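You operate a simulated robot arm through the tools that you are given. There is no shell and no other tool. Be economical: measure what you need, move in short steps, check, and stop when the job is done.

The job below is to be done with a simulated two-armed robot. You get a single attempt, and the scene is never put back.

JOB
Put the 1.5 kg sack on the rest tray, wind it up to its mark and clamp it.
Fine: draw the tray well out for it and push it back in; both gates stay shut. Set down upright: what you pick out. Where these are worked on the way, their far stop is far enough and under half their travel is too little: rest tray.
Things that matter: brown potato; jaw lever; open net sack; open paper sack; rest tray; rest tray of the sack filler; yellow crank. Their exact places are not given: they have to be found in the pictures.

The check looks at the end state, three seconds after you hand in, the way a careful person would. Anything else that was tipped, shoved, dropped, spilled or broken makes it a failure.

ROBOT AND FRAMES
Two 7-joint arms with two-finger parallel grippers on one trunk, on a base that drives. Base frame: it is fixed to the floor where the robot stands at the start and does not move with it; the origin is under the middle of the robot, x ahead of it, y to its left, z up. Units: mm, degrees, N and s.
The left shoulder is at the start at [50, 187, 1144], the right one opposite. With the tool pointing down near the work surface each hand reaches from about 100 to 660 mm from the robot's upright axis, wherever it stands, measured 20 degrees to its own side. Places, roughly: jaw lever [800, 200, 1100]; open net sack, open paper sack [1250, -750, 1000]; rest tray [900, 0, 600]; rest tray of the sack filler [900, 0, 600]; yellow crank [800, -200, 500]. Payload 3.43 kg a hand.
The TCP of each hand is the grasp point between the finger pads, 30 mm short of the fingertips. In the tool frame z runs along the fingers and y along their closing line. The gripper opens to 94 mm. The fingers are 28 mm wide and 10 mm thick; the gripper's body (50 by 96 mm) begins 55 mm behind the TCP.
Orientation is that of the tool frame in the base frame, as [roll, pitch, yaw] about the fixed x, y, z axes, in that order (R = Rz(yaw) Ry(pitch) Rx(roll)). With the fingers straight down and closing along the base's y, the tool's x points along the base's -x, its y along +y and its z along -z.

CONTROLS
- The arms move only by the tool apply_moves. It takes "left_plan", "right_plan" or both (then of equal length, played together; a hand with none holds still); each is a list of rows, each an object of numbers (a shift or turn left out is 0, a gripper value left out holds the last): "x", "y", "z": the shift along the base's x, y, z in units of 40 mm (1.0 is 40 mm); "rx", "ry", "rz": the turn, a rotation vector about the base's x, y, z in units of 6 degrees (1.0 is 6 degrees); "gripper": the finger opening in mm, from 0 to 94. In form: [{"x": .., "y": .., "z": .., "rx": .., "ry": .., "rz": .., "gripper": ..}, ...]. A call has 1 to 20 rows; each row shifts and turns the commanded pose from where the row before left it. A call with a number of a shift or a turn outside -1 to 1 is refused whole. Each row takes 0.2 s and may step no farther than 50 mm and 8.6 degrees from the row before; otherwise, or with a gripper value out of range, the whole call is refused. Where a pose cannot be reached the arm comes as near as it can. A force on the tool above 40 N (or 10 N above the force at the start of the call, whichever is more), or a blocked arm, ends the call early, and 0.2 s more pass. The fingers move at their own pace (about 153 mm/s each) and stop on an object; they squeeze with about 38 N. The grip force told is the motor's: it shows also when the fingers shut on nothing. Time passes only in rows, and 0.2 s behind the last, so rows that do not move let the fingers close. It gives the time, the measured TCP pose, the force on the tool (base axes), the opening and the grip force at its end, in the units of the frame above (readings bear some noise), with the torque about the TCP (base axes, N m) and any sound that the robot's microphone picked up.
- Cameras (640 x 400 px; columns grow to the right, rows downward): "scene" is now at [150.6, -22.7, 1343.7]; the picture's right is [-0.25, -0.97, 0.00], its down [-0.20, 0.05, -0.98] and it looks along [0.95, -0.25, -0.20] (base axes); focal length 214 px, centre (320, 200). "left" rides on the left gripper at [76, -14, -103] in its tool frame; the picture's right is [0.18, 0.98, 0.00], its down [-0.75, 0.14, -0.64] and it looks along [-0.63, 0.12, 0.77] (tool axes); focal length 243 px, centre (320, 200). "right" rides on the right gripper at [76, 14, -102] in its tool frame; the picture's right is [-0.18, 0.98, 0.00], its down [-0.75, -0.14, -0.64] and it looks along [-0.63, -0.12, 0.77] (tool axes); focal length 243 px, centre (320, 200).
- grab_frame(camera): a new picture of that camera. It takes no simulated time.
- slide_trunk(by): slides the trunk up (or, below 0, down) by that many mm; the arms and the scene camera ride with it, the base frame stays. It gives what a move gives, with no picture.
- base_move(legs): drives the robot by 1 to 6 legs, each [ahead, left, turn to the left] in mm, mm and degrees, along the robot's own axes; the way and the turn of a leg run together, so that a leg with both is an arc; at most 1500 mm and 180 degrees a leg. The arms and the cameras ride along, it lands a little off, and it stops where it bumps. It gives what a move gives.
- pan_tilt(pan, tilt): turns the head with the scene camera to pan (to the left, within 80 degrees either way) and tilt (down, from -29 to 69), counted from straight ahead of the robot. It gives what a move gives.
- locate(camera, pixels): for up to 12 pixels [column, row] of the newest picture of that camera ("zoom" is the newest enlarged one), the place [x, y, z] in the base frame of the surface seen there, good to about 3 mm. It takes no simulated time.
- close_up(camera, box): a new picture of the part [left, top, right, bottom] of that camera's present view, enlarged. It takes no simulated time.
- hand_in(): hands the job in; it is judged then, once.

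Go step by step. Measure first, check grasps and placings, and put right what went wrong. The budget is 80 turns and 58 pictures, counting those below and the enlarged ones. Unless the task says otherwise, let go and move clear before handing in.

The tools are called after "Request:" by a JSON object that holds its "op" and its "data". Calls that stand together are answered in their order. apply_moves: Moves the arms, as the interface text tells. Its arguments: {"type":"object","properties":{"left_plan":{"type":"array"},"right_plan":{"type":"array"}},"required":[]} The other tools are called the same way: slide_trunk (by) slides the trunk up or down; base_move (legs) drives the base; pan_tilt (pan, tilt) turns the head that bears the scene camera; grab_frame (camera) takes a picture; locate (camera, pixels) gives the place of the surface under pixels of a picture; close_up (camera, box) takes an enlarged picture of a part of a camera's view; hand_in () hands the job in.

At the start:

```text
time: 0.0
left_position: [335.5, 64.0, 1369.3]
left_tcp_rot: [-179.9, 0.1, -180.0]
left_ft_force: [0.0, -0.4, 0.2]
left_torque: [0.0, 0.01, -0.03]
left_width: 94.1
left_grasp_force: 0.0
right_position: [356.8, -187.5, 1358.6]
right_tcp_rot: [180.0, 0.1, -180.0]
right_ft_force: [0.2, -0.2, 1.1]
right_torque: [0.01, -0.03, -0.03]
right_width: 94.0
right_grasp_force: 0.1
trunk travel left (down, up): [-359.0, 72.0]
robot x, y, heading: [2.9, -2.2, -0.1]
head pan, tilt: [-14.5, 11.7]
```

scene: 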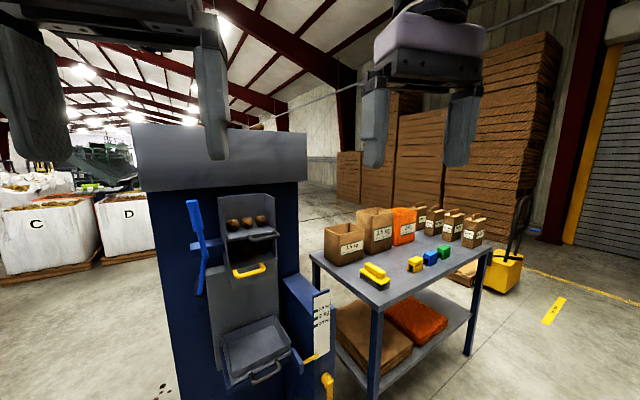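
right: 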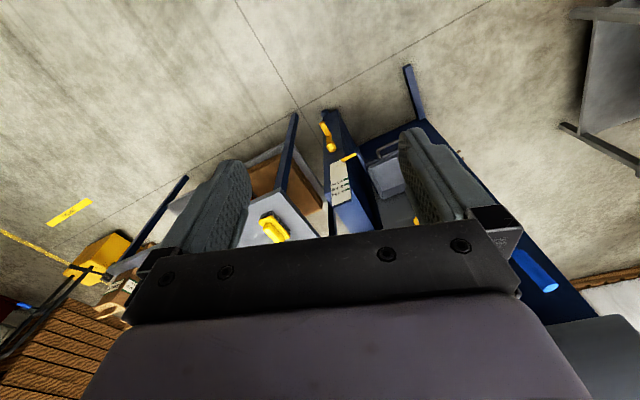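
left: 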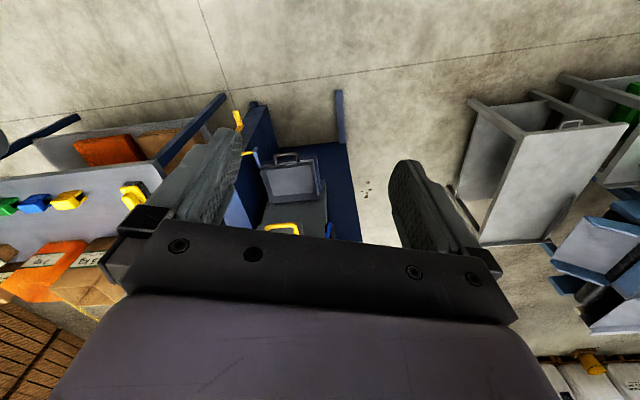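

The scene picture shows the filler (columns 140-330) with the tray at about (255,350) and the table of sacks at (340-480, 210-250). I enlarge both to read the labels.

Request:
{"op": "close_up", "data": {"camera": "scene", "box": [310, 190, 500, 310]}}

Request:
{"op": "close_up", "data": {"camera": "scene", "box": [170, 180, 360, 400]}}

```text
3.33 times, centred on (405, 250) of scene
```

zoom: 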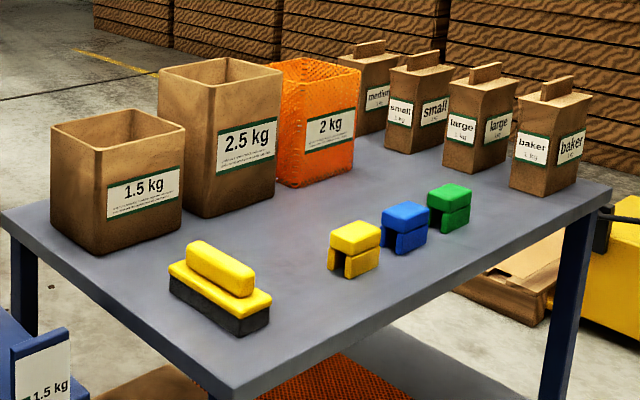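

```text
1.82 times, centred on (265, 290) of scene
```

zoom: 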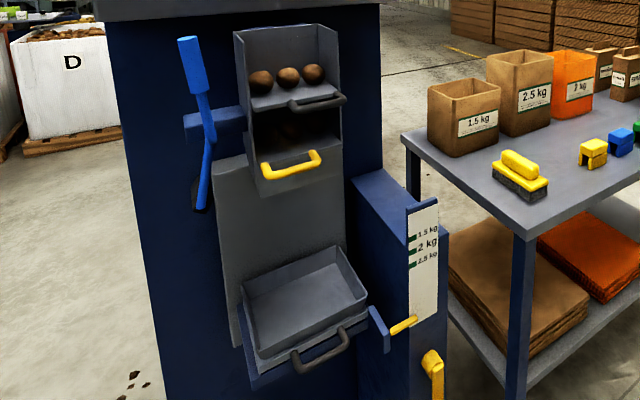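

The 1.5 kg sack is the leftmost paper one on the table. I measure the tray, its handle, scale marks, pointer, crank, lever and spout in the zoomed picture.

Request:
{"op": "locate", "data": {"camera": "zoom", "pixels": [[243, 292], [343, 252], [364, 295], [262, 350], [305, 300], [320, 350], [412, 238], [412, 262], [405, 325], [432, 358], [190, 50], [207, 190]]}}

Request:
{"op": "locate", "data": {"camera": "zoom", "pixels": [[430, 90], [460, 103], [497, 92], [468, 82], [460, 152], [497, 140], [290, 168], [318, 100], [257, 188], [225, 250], [320, 220], [378, 330]]}}

```text
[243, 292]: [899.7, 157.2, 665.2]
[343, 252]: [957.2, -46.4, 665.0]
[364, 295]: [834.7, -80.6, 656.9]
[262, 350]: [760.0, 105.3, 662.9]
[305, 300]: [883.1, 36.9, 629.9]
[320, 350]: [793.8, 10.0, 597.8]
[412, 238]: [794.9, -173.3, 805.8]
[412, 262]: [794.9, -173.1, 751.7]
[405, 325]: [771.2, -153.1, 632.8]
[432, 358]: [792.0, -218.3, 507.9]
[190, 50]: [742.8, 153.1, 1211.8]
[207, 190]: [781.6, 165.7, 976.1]
```

```text
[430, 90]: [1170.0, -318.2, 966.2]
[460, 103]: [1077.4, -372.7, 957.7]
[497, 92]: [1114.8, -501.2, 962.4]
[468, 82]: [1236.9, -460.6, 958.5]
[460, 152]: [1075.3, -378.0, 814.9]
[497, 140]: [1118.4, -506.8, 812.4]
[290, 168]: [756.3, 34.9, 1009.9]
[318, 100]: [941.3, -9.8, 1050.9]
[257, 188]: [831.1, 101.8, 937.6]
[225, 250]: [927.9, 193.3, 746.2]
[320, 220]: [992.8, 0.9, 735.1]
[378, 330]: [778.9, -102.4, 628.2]
```

The filler and table both stand turned about 17° to me. I turn to face it, stand about 600 mm off the tray, and look down at it.

Request:
{"op": "base_move", "data": {"legs": [[0, 0, 17], [150, -209, 0]]}}

Request:
{"op": "pan_tilt", "data": {"pan": -5, "tilt": 45}}

Request:
{"op": "grab_frame", "data": {"camera": "scene"}}

```text
time: 2.8
left_position: [505.0, 3.7, 1368.5]
left_tcp_rot: [-180.0, 0.0, -162.8]
left_ft_force: [0.0, -0.1, -0.3]
left_torque: [0.03, 0.01, 0.02]
left_width: 94.1
left_grasp_force: 0.0
right_position: [599.7, -229.2, 1358.9]
right_tcp_rot: [180.0, 0.0, -162.9]
right_ft_force: [0.1, -0.5, 0.5]
right_torque: [0.02, 0.03, 0.01]
right_width: 94.0
right_grasp_force: 0.1
trunk travel left (down, up): [-359.0, 72.0]
robot x, y, heading: [206.4, -152.3, 17.2]
head pan, tilt: [-14.5, 11.7]
```

```text
time: 3.8
left_position: [506.1, 5.1, 1369.2]
left_tcp_rot: [180.0, 0.0, -162.7]
left_ft_force: [-0.5, 0.3, 0.9]
left_torque: [-0.03, 0.02, -0.02]
left_width: 94.1
left_grasp_force: 0.1
right_position: [600.4, -228.4, 1360.9]
right_tcp_rot: [180.0, 0.0, -162.9]
right_ft_force: [0.6, -0.1, 1.1]
right_torque: [0.0, -0.01, 0.02]
right_width: 93.9
right_grasp_force: 0.1
trunk travel left (down, up): [-359.0, 72.0]
robot x, y, heading: [206.4, -156.7, 17.3]
head pan, tilt: [-5.0, 45.0]
```

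```text
52 pictures are left
```

scene: 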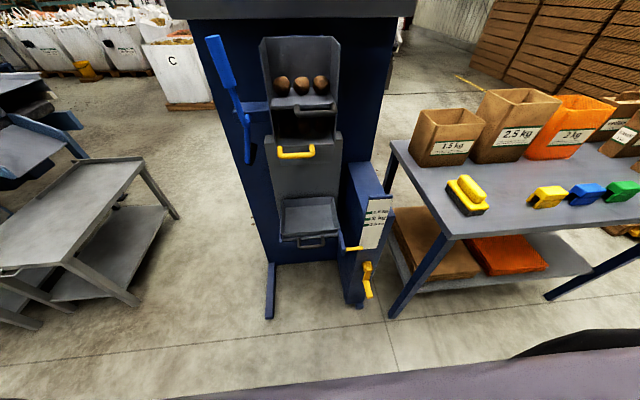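

Now a clear frontal view: tray (308,218), handle (310,243), crank (367,280), sack (445,140). I enlarge the filler and measure.

Request:
{"op": "close_up", "data": {"camera": "scene", "box": [240, 180, 400, 310]}}

```text
3.08 times, centred on (320, 245) of scene
```

zoom: 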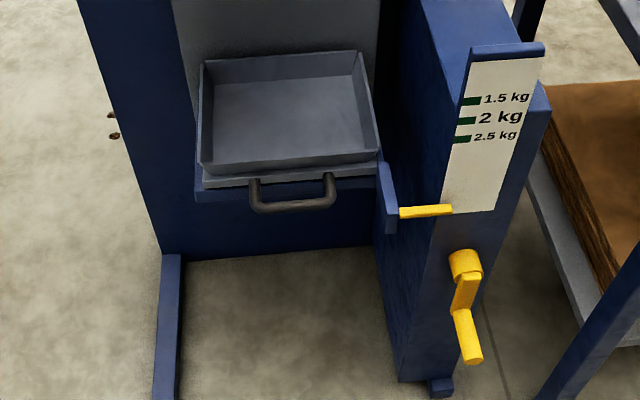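

Request:
{"op": "locate", "data": {"camera": "zoom", "pixels": [[205, 62], [360, 53], [376, 152], [206, 166], [285, 110], [252, 190], [331, 185], [292, 206], [425, 212], [470, 101], [463, 265], [469, 348]]}}

Request:
{"op": "locate", "data": {"camera": "zoom", "pixels": [[464, 285], [462, 310], [476, 362], [457, 250], [470, 139], [467, 120], [445, 212], [404, 213], [260, 209], [325, 204], [440, 300], [460, 320]]}}

Request:
{"op": "locate", "data": {"camera": "scene", "pixels": [[422, 108], [411, 165], [465, 165], [470, 120], [418, 120], [482, 120], [225, 60], [248, 155], [295, 155], [308, 105], [302, 82], [290, 50]]}}

```text
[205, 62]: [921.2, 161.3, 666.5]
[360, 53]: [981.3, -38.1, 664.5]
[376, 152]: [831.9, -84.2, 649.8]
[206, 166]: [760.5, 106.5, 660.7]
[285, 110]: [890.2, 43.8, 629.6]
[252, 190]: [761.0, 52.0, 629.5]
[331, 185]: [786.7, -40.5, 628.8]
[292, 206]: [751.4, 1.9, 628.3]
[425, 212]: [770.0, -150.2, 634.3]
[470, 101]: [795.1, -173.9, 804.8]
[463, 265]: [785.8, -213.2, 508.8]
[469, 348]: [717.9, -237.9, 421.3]
```

```text
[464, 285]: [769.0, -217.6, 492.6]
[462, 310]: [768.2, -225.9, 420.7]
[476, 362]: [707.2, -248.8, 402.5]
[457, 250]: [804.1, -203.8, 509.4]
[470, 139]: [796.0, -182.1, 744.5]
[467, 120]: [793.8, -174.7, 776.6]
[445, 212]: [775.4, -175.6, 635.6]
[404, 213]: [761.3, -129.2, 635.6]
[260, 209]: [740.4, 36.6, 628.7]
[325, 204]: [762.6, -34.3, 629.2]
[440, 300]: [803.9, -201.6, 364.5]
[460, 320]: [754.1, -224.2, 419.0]
```

```text
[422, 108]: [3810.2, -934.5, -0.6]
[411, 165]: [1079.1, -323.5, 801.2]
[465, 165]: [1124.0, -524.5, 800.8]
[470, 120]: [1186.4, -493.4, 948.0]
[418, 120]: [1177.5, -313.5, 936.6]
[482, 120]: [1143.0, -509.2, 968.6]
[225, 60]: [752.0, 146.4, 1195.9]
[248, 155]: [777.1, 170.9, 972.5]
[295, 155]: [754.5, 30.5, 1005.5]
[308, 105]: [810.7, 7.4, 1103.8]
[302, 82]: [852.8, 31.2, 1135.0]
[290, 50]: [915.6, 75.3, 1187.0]
```

The tray's handle is a level bar at z≈629 centred at (751, 2), and the filler faces me at 17°. I shift right 100 mm, lower the trunk 250 mm, then check where things are.

Request:
{"op": "base_move", "data": {"legs": [[0, -90, 0]]}}

Request:
{"op": "slide_trunk", "data": {"by": -250}}

Request:
{"op": "apply_moves", "data": {"left_plan": [{"rz": 1, "gripper": 34}, {"rz": 1}, {"rz": 1}, {"rz": 1}, {"rz": 1}, {"rz": 1}, {"rz": 1}, {"rz": 1}, {"rz": 1}, {"rz": 1}, {"rz": 1}, {"rz": 1}, {"rz": 1}, {"rz": 1}, {"rz": 1}]}}

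```text
time: 4.9
left_position: [532.0, -82.2, 1368.8]
left_tcp_rot: [179.9, 0.2, -162.8]
left_ft_force: [-0.3, -0.8, 0.0]
left_torque: [0.03, 0.03, 0.02]
left_width: 94.0
left_grasp_force: 0.0
right_position: [626.5, -315.7, 1359.3]
right_tcp_rot: [180.0, 0.0, -162.9]
right_ft_force: [0.4, 0.5, 0.6]
right_torque: [0.05, 0.03, 0.03]
right_width: 94.2
right_grasp_force: 0.0
trunk travel left (down, up): [-359.0, 72.0]
robot x, y, heading: [230.1, -241.7, 17.2]
head pan, tilt: [-5.0, 45.0]
```

```text
time: 7.5
left_position: [533.2, -80.4, 1118.5]
left_tcp_rot: [-180.0, 0.2, -162.8]
left_ft_force: [0.6, 0.3, 0.5]
left_torque: [-0.04, -0.01, -0.02]
left_width: 94.2
left_grasp_force: 0.1
right_position: [626.5, -314.4, 1109.7]
right_tcp_rot: [-179.9, 0.0, -162.8]
right_ft_force: [0.1, 0.8, -0.7]
right_torque: [0.0, 0.0, -0.01]
right_width: 93.9
right_grasp_force: 0.1
trunk travel left (down, up): [-109.0, 322.0]
robot x, y, heading: [231.2, -243.3, 16.8]
head pan, tilt: [-5.0, 45.0]
```

```text
time: 10.7
left_position: [532.1, -80.9, 1118.3]
left_tcp_rot: [-179.9, 0.1, -72.7]
left_ft_force: [-0.2, -0.1, -0.1]
left_torque: [0.01, 0.01, 0.0]
left_width: 33.9
left_grasp_force: 0.0
right_position: [626.5, -314.3, 1109.3]
right_tcp_rot: [179.9, 0.0, -162.8]
right_ft_force: [0.2, -1.0, -1.4]
right_torque: [0.01, -0.03, 0.02]
right_width: 94.0
right_grasp_force: 0.0
trunk travel left (down, up): [-109.0, 322.0]
robot x, y, heading: [232.6, -239.4, 17.0]
head pan, tilt: [-5.0, 45.0]
```

The hand is turned to close along the pull direction. I bring it down outside and then over the handle at a safe height.

Request:
{"op": "apply_moves", "data": {"left_plan": [{"z": -1}, {"z": -1}, {"z": -1}, {"z": -1}, {"z": -1}, {"z": -1}, {"z": -1}, {"z": -1}, {"z": -1}, {"x": 0.913, "y": 0.345}, {"x": 0.913, "y": 0.345}, {"x": 0.913, "y": 0.345}, {"x": 0.913, "y": 0.345}, {"x": 0.913, "y": 0.345}, {"x": 0.913, "y": 0.345, "z": -0.5}, {"z": -1}]}}

Request:
{"op": "grab_frame", "data": {"camera": "left"}}

Request:
{"op": "grab_frame", "data": {"camera": "scene"}}

```text
time: 14.1
left_position: [751.4, 3.7, 696.3]
left_tcp_rot: [-179.9, 0.1, -72.9]
left_ft_force: [-0.1, -0.3, -0.4]
left_torque: [0.01, 0.02, -0.02]
left_width: 34.0
left_grasp_force: 0.0
right_position: [626.8, -314.8, 1109.1]
right_tcp_rot: [-179.9, 0.0, -162.9]
right_ft_force: [-0.1, 0.0, -0.1]
right_torque: [-0.01, -0.01, -0.01]
right_width: 94.2
right_grasp_force: 0.1
trunk travel left (down, up): [-109.0, 322.0]
robot x, y, heading: [229.1, -239.5, 17.3]
head pan, tilt: [-5.0, 45.0]
```

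```text
50 pictures are left
```

left: 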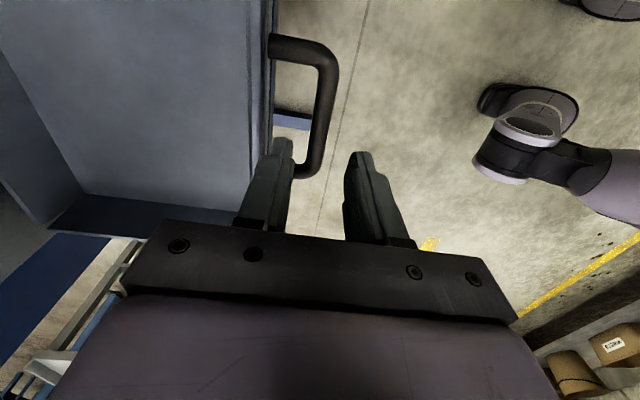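

```text
49 pictures are left
```

scene: 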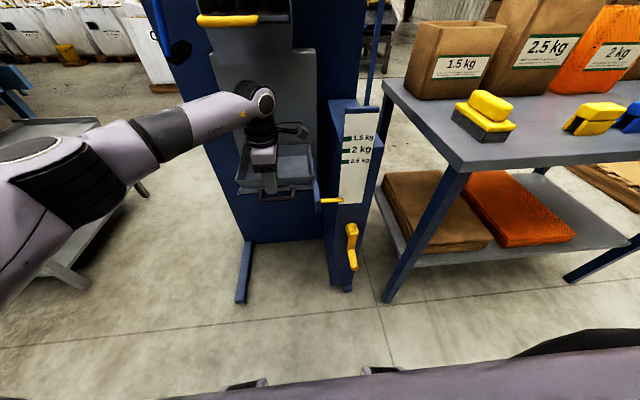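

The left camera shows the bar at about (322,120) and the tray's front wall at (265,120), with the left finger near the wall. I measure the gap.

Request:
{"op": "locate", "data": {"camera": "left", "pixels": [[327, 80], [322, 120], [312, 165], [265, 100], [262, 130], [272, 110], [285, 118], [280, 47], [332, 100], [318, 100]]}}

```text
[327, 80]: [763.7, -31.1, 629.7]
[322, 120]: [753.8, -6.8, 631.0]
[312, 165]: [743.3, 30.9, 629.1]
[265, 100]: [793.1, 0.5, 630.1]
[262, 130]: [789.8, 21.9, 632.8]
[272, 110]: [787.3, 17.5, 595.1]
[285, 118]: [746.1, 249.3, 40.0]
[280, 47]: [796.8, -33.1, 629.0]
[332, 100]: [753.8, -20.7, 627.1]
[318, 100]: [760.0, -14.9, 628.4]
```

The bar sits under the middle of the fingers with 12 mm to spare at the wall. I go down 74 mm and close.

Request:
{"op": "apply_moves", "data": {"left_plan": [{"z": -0.9}, {"z": -0.95}, {"gripper": 0}, {}, {}]}}

```text
time: 15.3
left_position: [751.1, 3.4, 624.3]
left_tcp_rot: [-179.8, 0.1, -72.7]
left_ft_force: [2.0, 2.0, 3.2]
left_torque: [0.31, 0.06, 1.09]
left_width: 18.5
left_grasp_force: 45.1
right_position: [626.7, -314.7, 1109.6]
right_tcp_rot: [180.0, 0.0, -162.9]
right_ft_force: [0.3, -0.7, -1.1]
right_torque: [-0.01, 0.01, 0.02]
right_width: 94.1
right_grasp_force: 0.0
trunk travel left (down, up): [-109.0, 322.0]
robot x, y, heading: [231.4, -240.6, 17.2]
head pan, tilt: [-5.0, 45.0]
```

The bar is held (18.5 mm, 45 N). I pull the tray straight out along its slide.

Request:
{"op": "apply_moves", "data": {"left_plan": [{"x": -0.5, "y": -0.152}, {"x": -0.5, "y": -0.152}, {"x": -0.5, "y": -0.152}, {"x": -0.5, "y": -0.152}, {"x": -0.5, "y": -0.152}, {"x": -0.5, "y": -0.152}, {"x": -0.5, "y": -0.152}, {"x": -0.5, "y": -0.152}, {"x": -0.5, "y": -0.152}, {"x": -0.5, "y": -0.152}]}}

```text
time: 17.5
left_position: [552.1, -62.5, 625.9]
left_tcp_rot: [-179.8, -0.3, -72.9]
left_ft_force: [12.1, -24.3, -8.0]
left_torque: [0.03, -0.01, 0.97]
left_width: 18.2
left_grasp_force: 44.9
right_position: [628.2, -315.7, 1109.0]
right_tcp_rot: [179.9, 0.0, -162.9]
right_ft_force: [1.1, 0.1, 0.0]
right_torque: [0.01, 0.0, -0.02]
right_width: 94.0
right_grasp_force: 0.0
trunk travel left (down, up): [-109.0, 322.0]
robot x, y, heading: [230.8, -239.5, 17.1]
head pan, tilt: [-5.0, 45.0]
```

The hand moved 210 mm with modest side force; I look whether the tray came along and how far.

Request:
{"op": "grab_frame", "data": {"camera": "scene"}}

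```text
48 pictures are left
```

scene: 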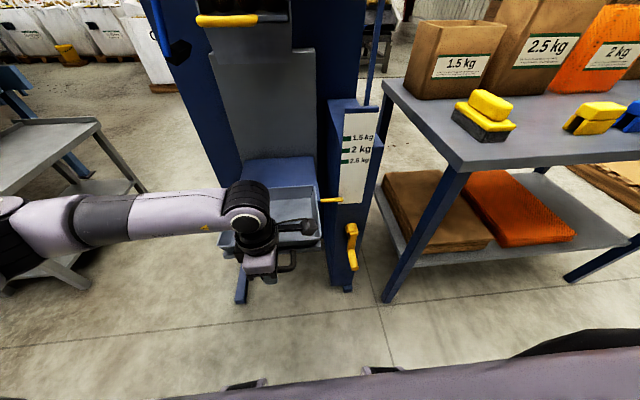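

The tray is out about 200 mm. I try a little further to find its stop.

Request:
{"op": "apply_moves", "data": {"left_plan": [{"x": -0.4, "y": -0.09}, {"x": -0.4, "y": -0.12}, {"x": -0.4, "y": -0.12}]}}

```text
time: 17.9
left_position: [551.4, -58.3, 629.0]
left_tcp_rot: [-178.1, -0.5, -71.7]
left_ft_force: [2.6, -0.4, -0.1]
left_torque: [-0.12, -0.06, 1.12]
left_width: 14.1
left_grasp_force: 44.6
right_position: [626.8, -315.6, 1110.1]
right_tcp_rot: [-180.0, 0.1, -162.9]
right_ft_force: [0.3, 0.0, 0.5]
right_torque: [-0.04, 0.03, 0.04]
right_width: 94.3
right_grasp_force: 0.1
trunk travel left (down, up): [-109.0, 322.0]
robot x, y, heading: [227.9, -238.2, 17.0]
head pan, tilt: [-5.0, 45.0]
stopped in row 1 (left hand): the force on the tool passed its limit (the readings are from after the stop); the commanded pose is now the measured one
```

That was the stop. I let go, lift straight off and draw the left arm up and aside.

Request:
{"op": "apply_moves", "data": {"left_plan": [{"gripper": 36}, {}, {"z": 0.6}, {"z": 1}, {"z": 1}, {"z": 1}, {"z": 1}, {"z": 1}, {"z": 1}, {"z": 1}, {"z": 1}, {"x": -1}, {"x": -1}]}}

Request:
{"op": "grab_frame", "data": {"camera": "scene"}}

```text
time: 20.7
left_position: [469.0, -58.2, 974.3]
left_tcp_rot: [-178.2, -0.4, -72.0]
left_ft_force: [-0.9, 0.4, -0.3]
left_torque: [-0.03, -0.01, -0.03]
left_width: 36.2
left_grasp_force: 0.0
right_position: [627.0, -315.7, 1110.0]
right_tcp_rot: [-179.9, 0.0, -162.9]
right_ft_force: [1.0, 0.0, -0.7]
right_torque: [-0.01, -0.01, 0.02]
right_width: 94.2
right_grasp_force: 0.0
trunk travel left (down, up): [-109.0, 322.0]
robot x, y, heading: [231.9, -240.2, 17.2]
head pan, tilt: [-5.0, 45.0]
```

```text
47 pictures are left
```

scene: 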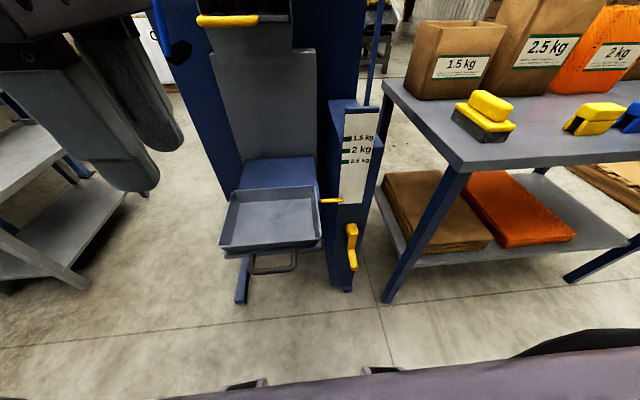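

Tray fully out and empty (235-320, 190-245). I measure its corners and floor, then drive to the table for the sack.

Request:
{"op": "locate", "data": {"camera": "scene", "pixels": [[232, 192], [314, 189], [320, 239], [223, 246], [270, 215], [270, 240], [238, 232], [310, 228], [336, 201], [382, 85], [475, 165]]}}

Request:
{"op": "slide_trunk", "data": {"by": 250}}

Request:
{"op": "base_move", "data": {"legs": [[0, -320, 0]]}}

Request:
{"op": "pan_tilt", "data": {"pan": -10, "tilt": 40}}

Request:
{"op": "grab_frame", "data": {"camera": "scene"}}

```text
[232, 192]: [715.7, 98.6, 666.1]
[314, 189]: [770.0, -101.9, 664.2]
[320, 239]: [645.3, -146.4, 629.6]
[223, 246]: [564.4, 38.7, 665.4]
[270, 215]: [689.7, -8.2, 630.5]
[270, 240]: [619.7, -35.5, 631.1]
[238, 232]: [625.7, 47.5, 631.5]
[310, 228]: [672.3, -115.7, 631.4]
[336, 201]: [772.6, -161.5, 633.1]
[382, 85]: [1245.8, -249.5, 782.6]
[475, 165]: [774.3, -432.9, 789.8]
```

```text
time: 23.3
left_position: [469.0, -58.8, 1224.5]
left_tcp_rot: [-178.3, -0.4, -72.1]
left_ft_force: [0.0, 0.3, 0.7]
left_torque: [0.0, -0.02, 0.0]
left_width: 35.9
left_grasp_force: 0.1
right_position: [627.8, -316.5, 1358.2]
right_tcp_rot: [179.9, 0.0, -163.0]
right_ft_force: [0.3, 0.5, -0.2]
right_torque: [-0.01, 0.01, -0.02]
right_width: 94.0
right_grasp_force: 0.0
trunk travel left (down, up): [-359.0, 72.0]
robot x, y, heading: [231.7, -240.1, 16.8]
head pan, tilt: [-5.0, 45.0]
```

```text
time: 25.4
left_position: [563.6, -362.6, 1224.0]
left_tcp_rot: [-178.1, -0.3, -71.9]
left_ft_force: [0.2, 0.0, 0.0]
left_torque: [-0.02, -0.03, -0.01]
left_width: 36.3
left_grasp_force: 0.1
right_position: [721.8, -619.3, 1360.0]
right_tcp_rot: [-180.0, 0.0, -162.8]
right_ft_force: [-0.4, 0.3, -0.1]
right_torque: [0.05, -0.02, -0.01]
right_width: 93.9
right_grasp_force: 0.2
trunk travel left (down, up): [-359.0, 72.0]
robot x, y, heading: [322.8, -544.2, 17.0]
head pan, tilt: [-5.0, 45.0]
```

```text
time: 26.1
left_position: [564.1, -362.4, 1224.7]
left_tcp_rot: [-178.2, -0.4, -71.9]
left_ft_force: [-0.3, 0.4, -0.1]
left_torque: [0.01, 0.04, -0.04]
left_width: 36.0
left_grasp_force: 0.1
right_position: [721.6, -619.1, 1358.3]
right_tcp_rot: [-180.0, 0.0, -162.9]
right_ft_force: [0.4, 0.1, 0.9]
right_torque: [-0.03, 0.02, 0.01]
right_width: 94.1
right_grasp_force: 0.0
trunk travel left (down, up): [-359.0, 72.0]
robot x, y, heading: [325.7, -540.4, 17.3]
head pan, tilt: [-10.0, 40.0]
```

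```text
46 pictures are left
```

scene: 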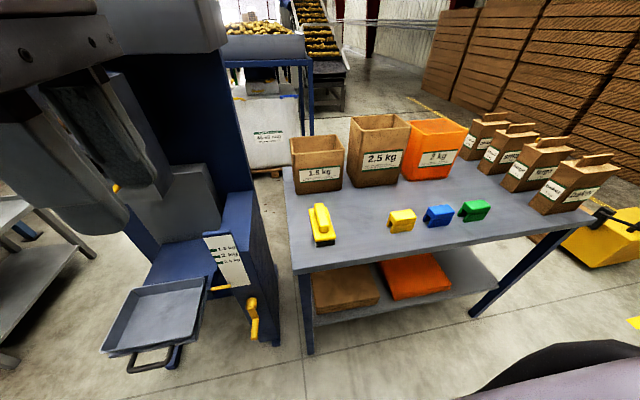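

The 1.5 kg sack stands at (317,165). I enlarge it and measure its rim, walls and neighbours.

Request:
{"op": "close_up", "data": {"camera": "scene", "box": [270, 105, 430, 205]}}

```text
4.00 times, centred on (350, 155) of scene
```

zoom: 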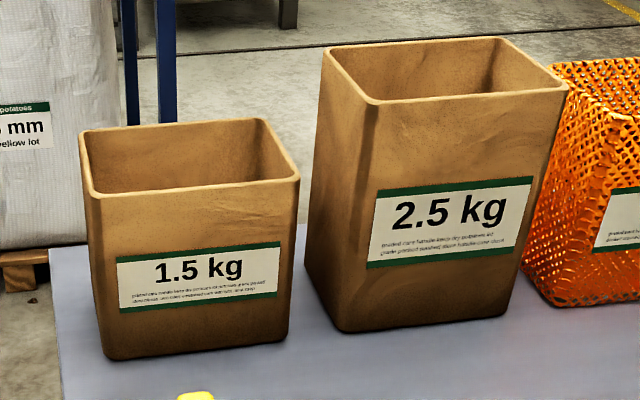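

Request:
{"op": "locate", "data": {"camera": "zoom", "pixels": [[95, 194], [200, 187], [293, 178], [81, 135], [260, 120], [170, 125], [86, 162], [280, 148], [105, 356], [280, 342], [170, 150], [320, 330]]}}

Request:
{"op": "locate", "data": {"camera": "scene", "pixels": [[340, 258], [445, 248], [290, 268], [322, 240], [320, 210], [295, 180], [300, 225]]}}

```text
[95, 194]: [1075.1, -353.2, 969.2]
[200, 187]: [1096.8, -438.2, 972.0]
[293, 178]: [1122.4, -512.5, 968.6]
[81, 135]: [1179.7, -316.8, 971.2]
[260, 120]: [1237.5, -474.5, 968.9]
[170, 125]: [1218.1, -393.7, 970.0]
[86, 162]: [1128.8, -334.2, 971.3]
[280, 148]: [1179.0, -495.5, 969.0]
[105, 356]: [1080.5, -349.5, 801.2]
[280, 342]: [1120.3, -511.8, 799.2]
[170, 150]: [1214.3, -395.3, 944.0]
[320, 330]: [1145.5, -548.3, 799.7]
```

```text
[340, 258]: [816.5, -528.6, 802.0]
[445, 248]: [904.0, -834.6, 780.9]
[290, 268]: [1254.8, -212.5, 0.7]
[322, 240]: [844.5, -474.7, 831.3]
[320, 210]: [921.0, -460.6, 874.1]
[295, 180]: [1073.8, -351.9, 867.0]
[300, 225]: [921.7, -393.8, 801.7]
```

The sack's front wall runs from (1075,-353) to (1122,-512), rim z 970. I drive 160 mm ahead and bring the right hand, turned to close across that wall, above it.

Request:
{"op": "base_move", "data": {"legs": [[160, 0, 0]]}}

Request:
{"op": "apply_moves", "data": {"right_plan": [{"rz": -1, "gripper": 44}, {"rz": -1}, {"rz": -1}, {"rz": -1}, {"rz": -1}, {"rz": -1}, {"rz": -1}, {"rz": -1}, {"rz": -1}, {"rz": -1}, {"rz": -1}, {"rz": -1}, {"rz": -1}, {"rz": -1}, {"rz": -1}, {"z": -1}, {"z": -1}, {"z": -1}]}}

```text
time: 27.6
left_position: [704.3, -318.3, 1223.4]
left_tcp_rot: [-178.3, -0.4, -71.9]
left_ft_force: [-0.5, -0.7, 0.6]
left_torque: [-0.02, -0.01, -0.01]
left_width: 35.9
left_grasp_force: 0.0
right_position: [863.0, -572.6, 1359.9]
right_tcp_rot: [-180.0, -0.1, -162.9]
right_ft_force: [-0.7, 0.1, 0.2]
right_torque: [-0.02, -0.04, 0.02]
right_width: 94.0
right_grasp_force: 0.1
trunk travel left (down, up): [-359.0, 72.0]
robot x, y, heading: [466.6, -500.2, 17.3]
head pan, tilt: [-10.0, 40.0]
stopped in leg 1: the robot was blocked; the commanded pose is now the measured one
```

```text
time: 31.4
left_position: [706.7, -317.9, 1224.0]
left_tcp_rot: [-178.4, -0.3, -71.7]
left_ft_force: [-0.4, 0.5, -0.2]
left_torque: [-0.04, -0.02, -0.01]
left_width: 36.0
left_grasp_force: 0.1
right_position: [864.8, -573.6, 1237.1]
right_tcp_rot: [180.0, -0.2, 107.1]
right_ft_force: [-0.1, 0.3, -0.2]
right_torque: [0.0, 0.02, -0.03]
right_width: 44.1
right_grasp_force: 0.1
trunk travel left (down, up): [-359.0, 72.0]
robot x, y, heading: [467.3, -499.2, 17.4]
head pan, tilt: [-10.0, 40.0]
```

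The base bumped at about 148 mm ahead. I look whether anything was moved before going on.

Request:
{"op": "pan_tilt", "data": {"pan": -10, "tilt": 55}}

Request:
{"op": "grab_frame", "data": {"camera": "scene"}}

```text
time: 32.1
left_position: [704.5, -317.5, 1223.4]
left_tcp_rot: [-178.4, -0.4, -71.8]
left_ft_force: [-0.3, 0.0, -1.1]
left_torque: [-0.05, -0.01, 0.0]
left_width: 36.4
left_grasp_force: 0.1
right_position: [865.0, -574.2, 1238.1]
right_tcp_rot: [180.0, -0.1, 107.1]
right_ft_force: [0.5, -0.5, -1.0]
right_torque: [0.01, 0.01, 0.0]
right_width: 43.8
right_grasp_force: 0.0
trunk travel left (down, up): [-359.0, 72.0]
robot x, y, heading: [469.2, -501.1, 17.3]
head pan, tilt: [-10.0, 55.0]
```

```text
44 pictures are left
```

scene: 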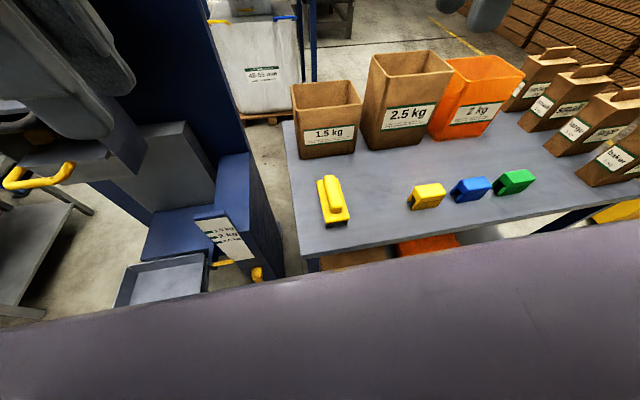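

All seems in place; I re-measure the sack, brush, tray and pointer to be sure nothing shifted.

Request:
{"op": "locate", "data": {"camera": "scene", "pixels": [[294, 108], [327, 106], [360, 103], [296, 160], [335, 190], [213, 255], [160, 280], [224, 263], [310, 257], [350, 83], [328, 82], [291, 86]]}}

```text
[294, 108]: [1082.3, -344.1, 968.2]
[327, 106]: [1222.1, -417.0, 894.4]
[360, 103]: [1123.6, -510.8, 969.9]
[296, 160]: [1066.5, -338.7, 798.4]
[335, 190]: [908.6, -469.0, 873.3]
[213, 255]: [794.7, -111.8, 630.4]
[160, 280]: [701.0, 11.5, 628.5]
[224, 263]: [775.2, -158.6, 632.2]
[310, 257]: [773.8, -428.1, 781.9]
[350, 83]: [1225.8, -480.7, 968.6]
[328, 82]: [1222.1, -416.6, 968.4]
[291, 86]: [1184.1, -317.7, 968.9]
```

Nothing moved. I carry the right hand over the front wall's middle and down to just above the rim, then check.

Request:
{"op": "apply_moves", "data": {"right_plan": [{"x": 0.834, "y": 0.5}, {"x": 0.834, "y": 0.5}, {"x": 0.834, "y": 0.5}, {"x": 0.834, "y": 0.5}, {"x": 0.834, "y": 0.5}, {"x": 0.834, "y": 0.5}, {"x": 0.834, "y": 0.5}, {"z": -0.95}, {"z": -0.95}, {"z": -0.95}, {"z": -0.95}, {"z": -0.95}]}}

Request:
{"op": "grab_frame", "data": {"camera": "right"}}

Request:
{"op": "close_up", "data": {"camera": "scene", "box": [250, 30, 450, 180]}}

```text
time: 34.7
left_position: [705.2, -317.4, 1222.3]
left_tcp_rot: [-178.4, -0.4, -71.8]
left_ft_force: [-0.1, 1.4, 0.5]
left_torque: [-0.02, -0.01, 0.0]
left_width: 36.1
left_grasp_force: 0.0
right_position: [1033.3, -461.6, 1039.6]
right_tcp_rot: [179.8, -0.1, 107.2]
right_ft_force: [-0.2, 0.5, 0.8]
right_torque: [0.02, -0.01, 0.01]
right_width: 44.0
right_grasp_force: 0.0
right hand out of reach, approached as far as the arm can: row 6, 7
trunk travel left (down, up): [-359.0, 72.0]
robot x, y, heading: [467.4, -501.1, 17.6]
head pan, tilt: [-10.0, 55.0]
```

```text
43 pictures are left
```

right: 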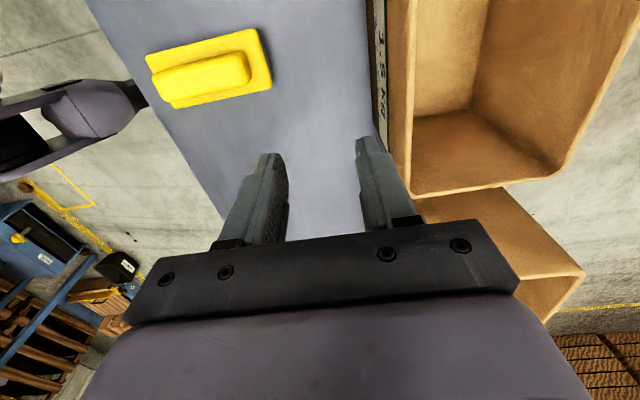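

```text
2.67 times, centred on (350, 105) of scene
```

zoom: 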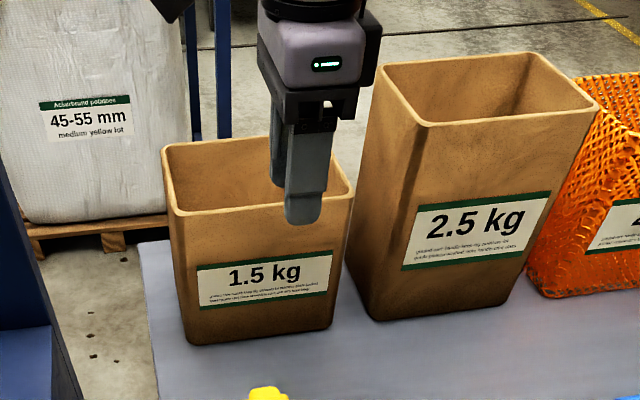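

The hand is still about 68 mm short of the wall (arm limit at that height). I raise the trunk so the shoulder suits this height, then reach on.

Request:
{"op": "slide_trunk", "data": {"by": 70}}

Request:
{"op": "apply_moves", "data": {"right_plan": [{"z": -0.85}, {"z": -0.85}, {"x": 0.54, "y": 0.23}, {"x": 0.54, "y": 0.23}, {"x": 0.54, "y": 0.23}]}}

```text
time: 35.8
left_position: [705.2, -317.4, 1292.5]
left_tcp_rot: [-178.3, -0.5, -71.8]
left_ft_force: [-0.2, -0.7, 0.2]
left_torque: [0.03, 0.0, -0.01]
left_width: 35.7
left_grasp_force: 0.1
right_position: [1034.6, -461.6, 1110.6]
right_tcp_rot: [179.9, -0.2, 107.2]
right_ft_force: [0.3, -0.2, -0.2]
right_torque: [0.02, 0.0, 0.03]
right_width: 44.1
right_grasp_force: 0.1
trunk travel left (down, up): [-429.0, 2.0]
robot x, y, heading: [467.4, -499.6, 17.4]
head pan, tilt: [-10.0, 55.0]
```

```text
time: 37.0
left_position: [703.3, -316.3, 1293.1]
left_tcp_rot: [-178.2, -0.6, -71.7]
left_ft_force: [-0.7, -1.1, -0.4]
left_torque: [-0.02, -0.01, -0.02]
left_width: 36.0
left_grasp_force: 0.2
right_position: [1095.8, -431.5, 1042.2]
right_tcp_rot: [-180.0, 0.0, 107.4]
right_ft_force: [-0.4, -0.1, 0.4]
right_torque: [-0.04, 0.03, 0.03]
right_width: 44.1
right_grasp_force: 0.0
trunk travel left (down, up): [-429.0, 2.0]
robot x, y, heading: [465.0, -497.7, 17.1]
head pan, tilt: [-10.0, 55.0]
```

It reached (1096,-431,1042). I check the right camera for the wall between the fingers.

Request:
{"op": "grab_frame", "data": {"camera": "right"}}

```text
41 pictures are left
```

right: 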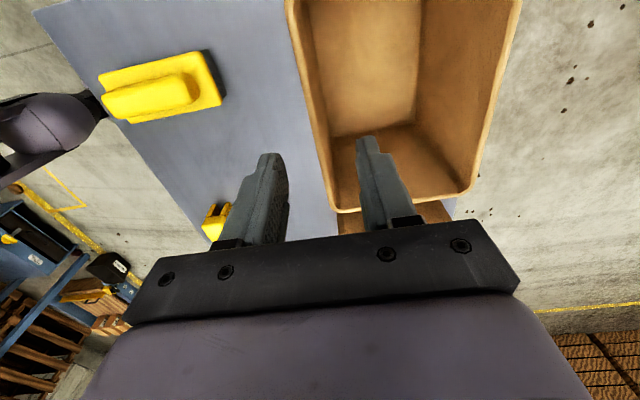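

I measure rim points in this picture to see where the wall lies relative to the fingers.

Request:
{"op": "locate", "data": {"camera": "right", "pixels": [[297, 60], [318, 150], [335, 208], [290, 5], [470, 185], [400, 150], [510, 60], [340, 190]]}}

```text
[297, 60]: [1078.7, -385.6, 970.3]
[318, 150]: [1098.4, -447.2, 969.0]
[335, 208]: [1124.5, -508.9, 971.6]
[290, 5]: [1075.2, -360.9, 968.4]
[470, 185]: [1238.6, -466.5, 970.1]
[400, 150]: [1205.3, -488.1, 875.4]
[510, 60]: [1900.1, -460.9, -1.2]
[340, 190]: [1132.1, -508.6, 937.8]
```

The wall lies right between the fingers (x≈1096 at y=-431). I go down to z≈957 and close.

Request:
{"op": "apply_moves", "data": {"right_plan": [{"z": -0.7}, {"z": -0.7}, {"z": -0.7}, {"gripper": 0}, {}, {}]}}

```text
time: 38.4
left_position: [704.9, -317.8, 1294.1]
left_tcp_rot: [-178.3, -0.3, -71.8]
left_ft_force: [-0.2, 0.6, 0.2]
left_torque: [0.01, 0.01, -0.02]
left_width: 36.1
left_grasp_force: 0.1
right_position: [1093.8, -436.3, 958.3]
right_tcp_rot: [-179.9, -0.1, 107.2]
right_ft_force: [-0.2, 0.7, 0.6]
right_torque: [-0.02, 0.05, 0.02]
right_width: 9.4
right_grasp_force: 37.2
right hand out of reach, approached as far as the arm can: row 3
trunk travel left (down, up): [-429.0, 2.0]
robot x, y, heading: [464.8, -499.2, 17.1]
head pan, tilt: [-10.0, 55.0]
```

The wall is held (9.4 mm, 37 N). I lift the sack about 130 mm, easing back a bit to stay in reach.

Request:
{"op": "apply_moves", "data": {"right_plan": [{"z": 0.5}, {"z": 0.5}, {"z": 0.5}, {"z": 0.5}, {"z": 0.5, "x": -0.2, "y": -0.06}, {"z": 0.5, "x": -0.3, "y": -0.09}, {"z": 0.4, "x": -0.4, "y": -0.12}, {"z": 0.2, "x": -0.5, "y": -0.15}]}}

Request:
{"op": "grab_frame", "data": {"camera": "scene"}}

```text
time: 40.2
left_position: [704.3, -317.0, 1292.3]
left_tcp_rot: [-178.3, -0.4, -71.8]
left_ft_force: [0.5, -0.4, -0.5]
left_torque: [-0.02, -0.02, -0.01]
left_width: 36.0
left_grasp_force: 0.0
right_position: [1036.0, -453.0, 1102.3]
right_tcp_rot: [180.0, -0.1, 107.3]
right_ft_force: [-0.4, 0.1, 0.1]
right_torque: [0.02, 0.03, -0.01]
right_width: 9.7
right_grasp_force: 38.5
trunk travel left (down, up): [-429.0, 2.0]
robot x, y, heading: [465.3, -501.2, 17.5]
head pan, tilt: [-10.0, 55.0]
```

```text
40 pictures are left
```

scene: 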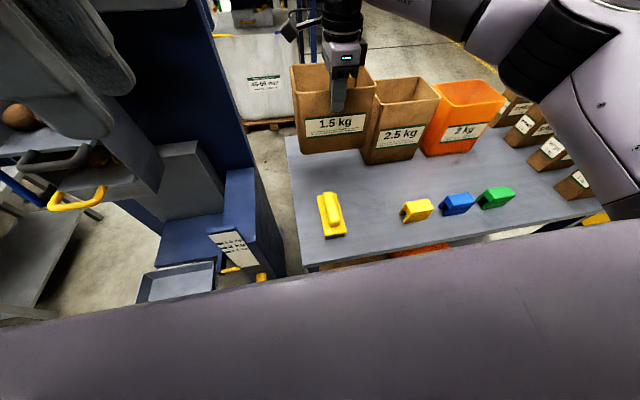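

The sack hangs upright, clear of everything. I back the base off 290 mm.

Request:
{"op": "base_move", "data": {"legs": [[-290, 0, 0]]}}

Request:
{"op": "apply_moves", "data": {"right_plan": [{"x": -0.6, "y": -0.18}, {"x": -0.6, "y": -0.18}, {"x": -0.6, "y": -0.18}, {"x": -0.6, "y": -0.18}, {"x": -0.6, "y": -0.18}, {"x": -0.6, "y": -0.18}]}}

```text
time: 42.2
left_position: [426.1, -403.9, 1293.6]
left_tcp_rot: [-178.3, -0.4, -71.7]
left_ft_force: [-1.0, 0.1, 1.0]
left_torque: [-0.03, 0.01, 0.01]
left_width: 35.9
left_grasp_force: 0.1
right_position: [758.7, -540.1, 1102.5]
right_tcp_rot: [180.0, -0.3, 107.3]
right_ft_force: [-0.2, 0.4, -1.0]
right_torque: [-0.01, 0.04, 0.0]
right_width: 9.9
right_grasp_force: 37.7
trunk travel left (down, up): [-429.0, 2.0]
robot x, y, heading: [184.8, -586.9, 17.3]
head pan, tilt: [-10.0, 55.0]
```

```text
time: 43.6
left_position: [424.4, -405.6, 1293.2]
left_tcp_rot: [-178.3, -0.3, -71.6]
left_ft_force: [0.5, 0.4, -0.8]
left_torque: [0.01, -0.02, -0.03]
left_width: 36.1
left_grasp_force: 0.1
right_position: [615.0, -581.0, 1102.7]
right_tcp_rot: [179.9, -0.3, 107.3]
right_ft_force: [0.4, -0.7, -0.7]
right_torque: [-0.02, 0.05, -0.01]
right_width: 9.6
right_grasp_force: 37.4
trunk travel left (down, up): [-429.0, 2.0]
robot x, y, heading: [186.5, -586.6, 17.1]
head pan, tilt: [-10.0, 55.0]
```

The sack is well back from the filler. I drive 512 mm to the left and lower the trunk 180 mm, then look.

Request:
{"op": "base_move", "data": {"legs": [[0, 512, 0]]}}

Request:
{"op": "slide_trunk", "data": {"by": -180}}

Request:
{"op": "grab_frame", "data": {"camera": "scene"}}

Request:
{"op": "grab_frame", "data": {"camera": "right"}}

```text
time: 46.6
left_position: [272.0, 87.2, 1293.9]
left_tcp_rot: [-178.3, -0.4, -71.6]
left_ft_force: [0.5, -0.2, -0.6]
left_torque: [-0.02, -0.01, -0.05]
left_width: 36.3
left_grasp_force: 0.1
right_position: [462.1, -89.9, 1102.5]
right_tcp_rot: [-180.0, -0.1, 107.3]
right_ft_force: [-0.5, 0.7, -0.4]
right_torque: [-0.01, 0.06, 0.02]
right_width: 9.5
right_grasp_force: 37.9
trunk travel left (down, up): [-429.0, 2.0]
robot x, y, heading: [37.1, -94.3, 17.4]
head pan, tilt: [-10.0, 55.0]
```

```text
time: 48.6
left_position: [271.5, 86.9, 1113.6]
left_tcp_rot: [-178.2, -0.4, -71.7]
left_ft_force: [0.2, 0.0, 1.2]
left_torque: [-0.02, 0.0, -0.02]
left_width: 35.9
left_grasp_force: 0.1
right_position: [461.6, -89.2, 923.5]
right_tcp_rot: [-179.9, -0.2, 107.4]
right_ft_force: [0.8, 0.0, 0.2]
right_torque: [-0.01, 0.03, 0.03]
right_width: 9.8
right_grasp_force: 37.9
trunk travel left (down, up): [-249.0, 182.0]
robot x, y, heading: [35.7, -94.9, 17.4]
head pan, tilt: [-10.0, 55.0]
```

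```text
39 pictures are left
```

scene: 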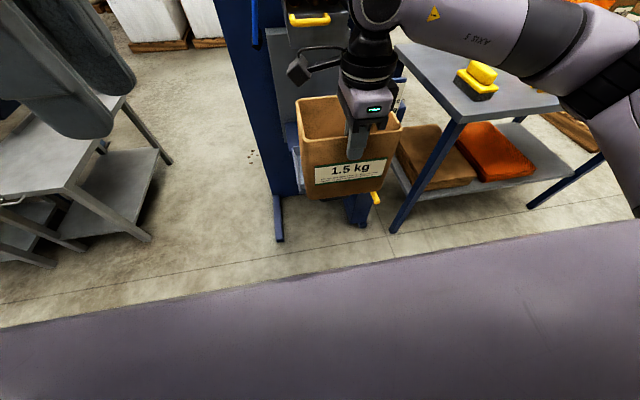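

```text
38 pictures are left
```

right: 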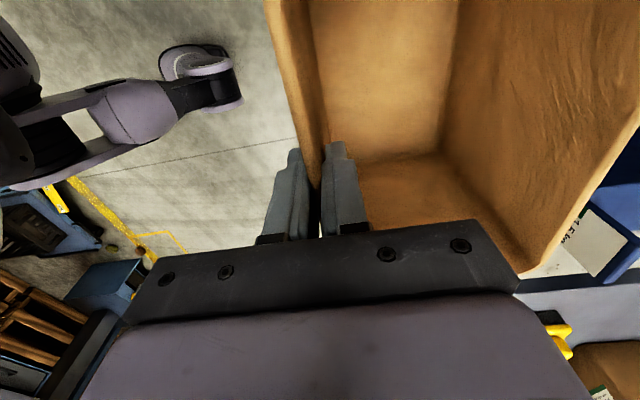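

The sack is held upright above the floor before the tray. I measure its rim to place it exactly over the tray centre.

Request:
{"op": "locate", "data": {"camera": "scene", "pixels": [[303, 138], [340, 134], [401, 127], [297, 102], [340, 97], [310, 198], [370, 190]]}}

Request:
{"op": "locate", "data": {"camera": "right", "pixels": [[270, 20], [300, 130], [525, 270], [600, 130], [640, 60], [450, 150], [590, 215]]}}

```text
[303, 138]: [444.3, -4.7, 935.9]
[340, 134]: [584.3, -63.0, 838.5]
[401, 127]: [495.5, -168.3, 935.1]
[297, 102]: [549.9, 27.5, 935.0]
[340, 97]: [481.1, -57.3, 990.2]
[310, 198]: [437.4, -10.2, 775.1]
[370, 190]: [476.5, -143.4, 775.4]
```

```text
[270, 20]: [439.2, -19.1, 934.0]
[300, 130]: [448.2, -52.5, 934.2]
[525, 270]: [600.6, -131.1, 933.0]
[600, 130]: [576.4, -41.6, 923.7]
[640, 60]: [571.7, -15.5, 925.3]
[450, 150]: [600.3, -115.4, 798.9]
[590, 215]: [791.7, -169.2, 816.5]
```

The sack sits square (front wall u=424, middle over the tray's middle). It needs 152 mm ahead and 134 mm down; I do the ahead part and most of the lowering.

Request:
{"op": "apply_moves", "data": {"right_plan": [{"x": 0.727, "y": 0.222}, {"x": 0.727, "y": 0.222}, {"x": 0.727, "y": 0.222}, {"x": 0.727, "y": 0.222}, {"x": 0.727, "y": 0.222}, {"z": -0.5}, {"z": -0.5}, {"z": -0.5}, {"z": -0.5}]}}

Request:
{"op": "close_up", "data": {"camera": "scene", "box": [220, 60, 420, 210]}}

```text
time: 50.6
left_position: [272.7, 87.5, 1112.0]
left_tcp_rot: [-178.3, -0.4, -71.7]
left_ft_force: [-0.4, 0.8, -0.2]
left_torque: [0.0, -0.01, 0.02]
left_width: 35.7
left_grasp_force: 0.1
right_position: [606.2, -46.0, 841.9]
right_tcp_rot: [-180.0, -0.1, 107.3]
right_ft_force: [0.3, -0.3, -0.9]
right_torque: [0.01, 0.07, 0.01]
right_width: 9.6
right_grasp_force: 38.3
trunk travel left (down, up): [-249.0, 182.0]
robot x, y, heading: [33.2, -97.9, 17.5]
head pan, tilt: [-10.0, 55.0]
```

```text
2.67 times, centred on (320, 135) of scene
```

zoom: 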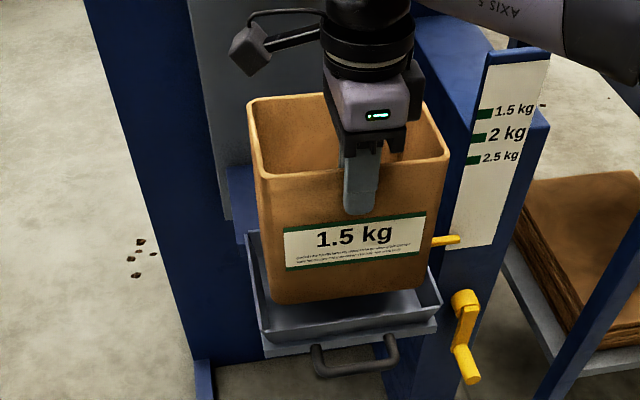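

The sack hangs over the tray, inside its rims. I lower the rest in small steps.

Request:
{"op": "apply_moves", "data": {"right_plan": [{"z": -0.3}, {"z": -0.3}, {"z": -0.3}, {"z": -0.2}, {"z": -0.1}]}}

Request:
{"op": "close_up", "data": {"camera": "scene", "box": [220, 60, 420, 210]}}

```text
time: 51.8
left_position: [272.1, 87.0, 1113.8]
left_tcp_rot: [-178.3, -0.5, -71.8]
left_ft_force: [0.1, -0.2, 0.2]
left_torque: [0.01, 0.03, -0.03]
left_width: 36.0
left_grasp_force: 0.1
right_position: [606.8, -45.5, 795.2]
right_tcp_rot: [180.0, -0.1, 107.3]
right_ft_force: [0.0, 0.8, -0.4]
right_torque: [0.02, 0.03, -0.01]
right_width: 9.4
right_grasp_force: 37.8
trunk travel left (down, up): [-249.0, 182.0]
robot x, y, heading: [31.3, -94.9, 17.3]
head pan, tilt: [-10.0, 55.0]
```

```text
2.67 times, centred on (320, 135) of scene
```

zoom: 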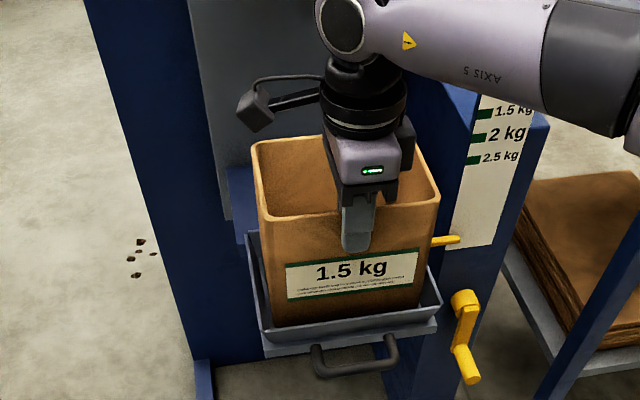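

Almost down, no contact force yet. I lower a few mm more and watch the force.

Request:
{"op": "apply_moves", "data": {"right_plan": [{"z": -0.08}, {"z": -0.08}, {}]}}

Request:
{"op": "locate", "data": {"camera": "zoom", "pixels": [[262, 213], [430, 207], [255, 145], [280, 325], [415, 305], [266, 340], [430, 300]]}}

```text
time: 52.6
left_position: [271.8, 87.5, 1113.2]
left_tcp_rot: [-178.2, -0.5, -71.7]
left_ft_force: [0.4, -0.2, -0.1]
left_torque: [-0.01, 0.02, 0.01]
left_width: 36.1
left_grasp_force: 0.0
right_position: [607.2, -45.4, 788.1]
right_tcp_rot: [-180.0, 0.0, 107.2]
right_ft_force: [-1.2, -0.3, 0.6]
right_torque: [-0.05, -0.02, -0.03]
right_width: 9.5
right_grasp_force: 38.2
trunk travel left (down, up): [-249.0, 182.0]
robot x, y, heading: [35.1, -96.2, 17.4]
head pan, tilt: [-10.0, 55.0]
```

```text
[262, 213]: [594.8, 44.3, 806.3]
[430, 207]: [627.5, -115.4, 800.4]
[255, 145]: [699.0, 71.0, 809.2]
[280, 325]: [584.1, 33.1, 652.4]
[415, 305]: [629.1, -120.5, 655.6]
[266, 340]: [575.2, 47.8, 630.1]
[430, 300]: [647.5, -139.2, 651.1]
```

Request:
{"op": "apply_moves", "data": {"right_plan": [{"z": -0.06}, {"z": -0.06}, {}]}}

```text
time: 53.4
left_position: [270.5, 86.8, 1113.7]
left_tcp_rot: [-178.2, -0.5, -71.7]
left_ft_force: [0.4, 1.2, 0.0]
left_torque: [0.0, 0.02, 0.0]
left_width: 35.9
left_grasp_force: 0.1
right_position: [607.5, -44.8, 787.0]
right_tcp_rot: [179.6, -0.2, 107.3]
right_ft_force: [-0.2, -3.1, 25.4]
right_torque: [-0.55, -0.07, -0.02]
right_width: 9.4
right_grasp_force: 37.7
trunk travel left (down, up): [-249.0, 182.0]
robot x, y, heading: [34.6, -95.4, 17.8]
head pan, tilt: [-10.0, 55.0]
```

The upward push of 25 N shows the sack stands on the tray. I ease up 3 mm, open a little, and lift the hand clear.

Request:
{"op": "apply_moves", "data": {"right_plan": [{"z": 0.08}, {"gripper": 40}, {}, {}, {"z": 0.5}, {"z": 1}, {"z": 1}, {"z": 1}, {"x": -0.9, "y": -0.27}, {"x": -0.9, "y": -0.27}, {"x": -0.9, "y": -0.27}, {"x": -0.9, "y": -0.27}]}}

Request:
{"op": "close_up", "data": {"camera": "scene", "box": [220, 60, 420, 210]}}

```text
time: 56.0
left_position: [271.0, 87.6, 1112.8]
left_tcp_rot: [-178.3, -0.4, -71.8]
left_ft_force: [0.2, 0.1, 0.3]
left_torque: [0.02, 0.0, 0.01]
left_width: 36.0
left_grasp_force: 0.1
right_position: [461.6, -89.2, 926.5]
right_tcp_rot: [-180.0, -0.1, 107.2]
right_ft_force: [0.1, 0.3, -1.1]
right_torque: [-0.02, 0.01, 0.02]
right_width: 39.6
right_grasp_force: 0.0
trunk travel left (down, up): [-249.0, 182.0]
robot x, y, heading: [36.2, -97.7, 17.1]
head pan, tilt: [-10.0, 55.0]
```

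```text
2.67 times, centred on (320, 135) of scene
```

zoom: 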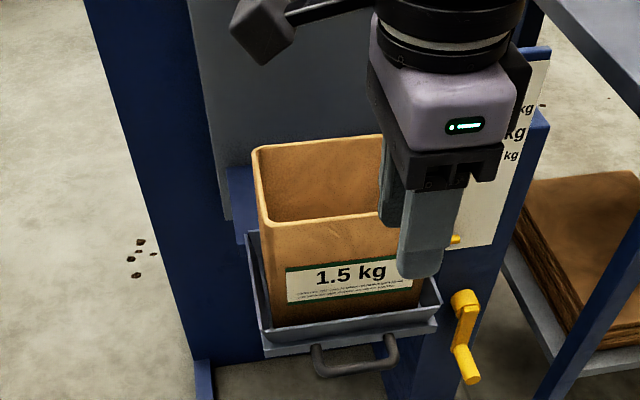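

The sack stands upright in the tray. To push the tray in I will tilt the right hand forward and push with shut fingers against the handle bar, keeping the wrist off the sack; first I measure the bar.

Request:
{"op": "locate", "data": {"camera": "zoom", "pixels": [[355, 369], [320, 374], [390, 362], [350, 350], [290, 350], [275, 222], [375, 214], [262, 160]]}}

Request:
{"op": "apply_moves", "data": {"right_plan": [{"x": -0.9, "y": -0.27, "gripper": 0}, {"rx": 0.29, "ry": -0.957}, {"rx": 0.29, "ry": -0.957}, {"rx": 0.29, "ry": -0.957}, {"rx": 0.29, "ry": -0.957}, {"rx": 0.29, "ry": -0.957}, {"rx": 0.29, "ry": -0.957}]}}

```text
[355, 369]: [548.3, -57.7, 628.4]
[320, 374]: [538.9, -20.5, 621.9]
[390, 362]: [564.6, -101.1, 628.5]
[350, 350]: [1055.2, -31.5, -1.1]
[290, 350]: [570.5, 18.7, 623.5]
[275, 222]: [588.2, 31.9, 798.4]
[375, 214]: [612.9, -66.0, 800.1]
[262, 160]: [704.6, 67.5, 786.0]
```

```text
time: 57.6
left_position: [272.2, 87.8, 1114.2]
left_tcp_rot: [-178.3, -0.4, -71.6]
left_ft_force: [1.0, -0.9, 0.4]
left_torque: [-0.02, -0.02, 0.0]
left_width: 35.9
left_grasp_force: 0.1
right_position: [427.1, -99.4, 926.5]
right_tcp_rot: [143.8, 0.1, 107.3]
right_ft_force: [0.2, 0.8, 0.8]
right_torque: [0.0, 0.02, 0.0]
right_width: 0.1
right_grasp_force: 33.4
trunk travel left (down, up): [-249.0, 182.0]
robot x, y, heading: [31.6, -96.9, 17.5]
head pan, tilt: [-10.0, 55.0]
```

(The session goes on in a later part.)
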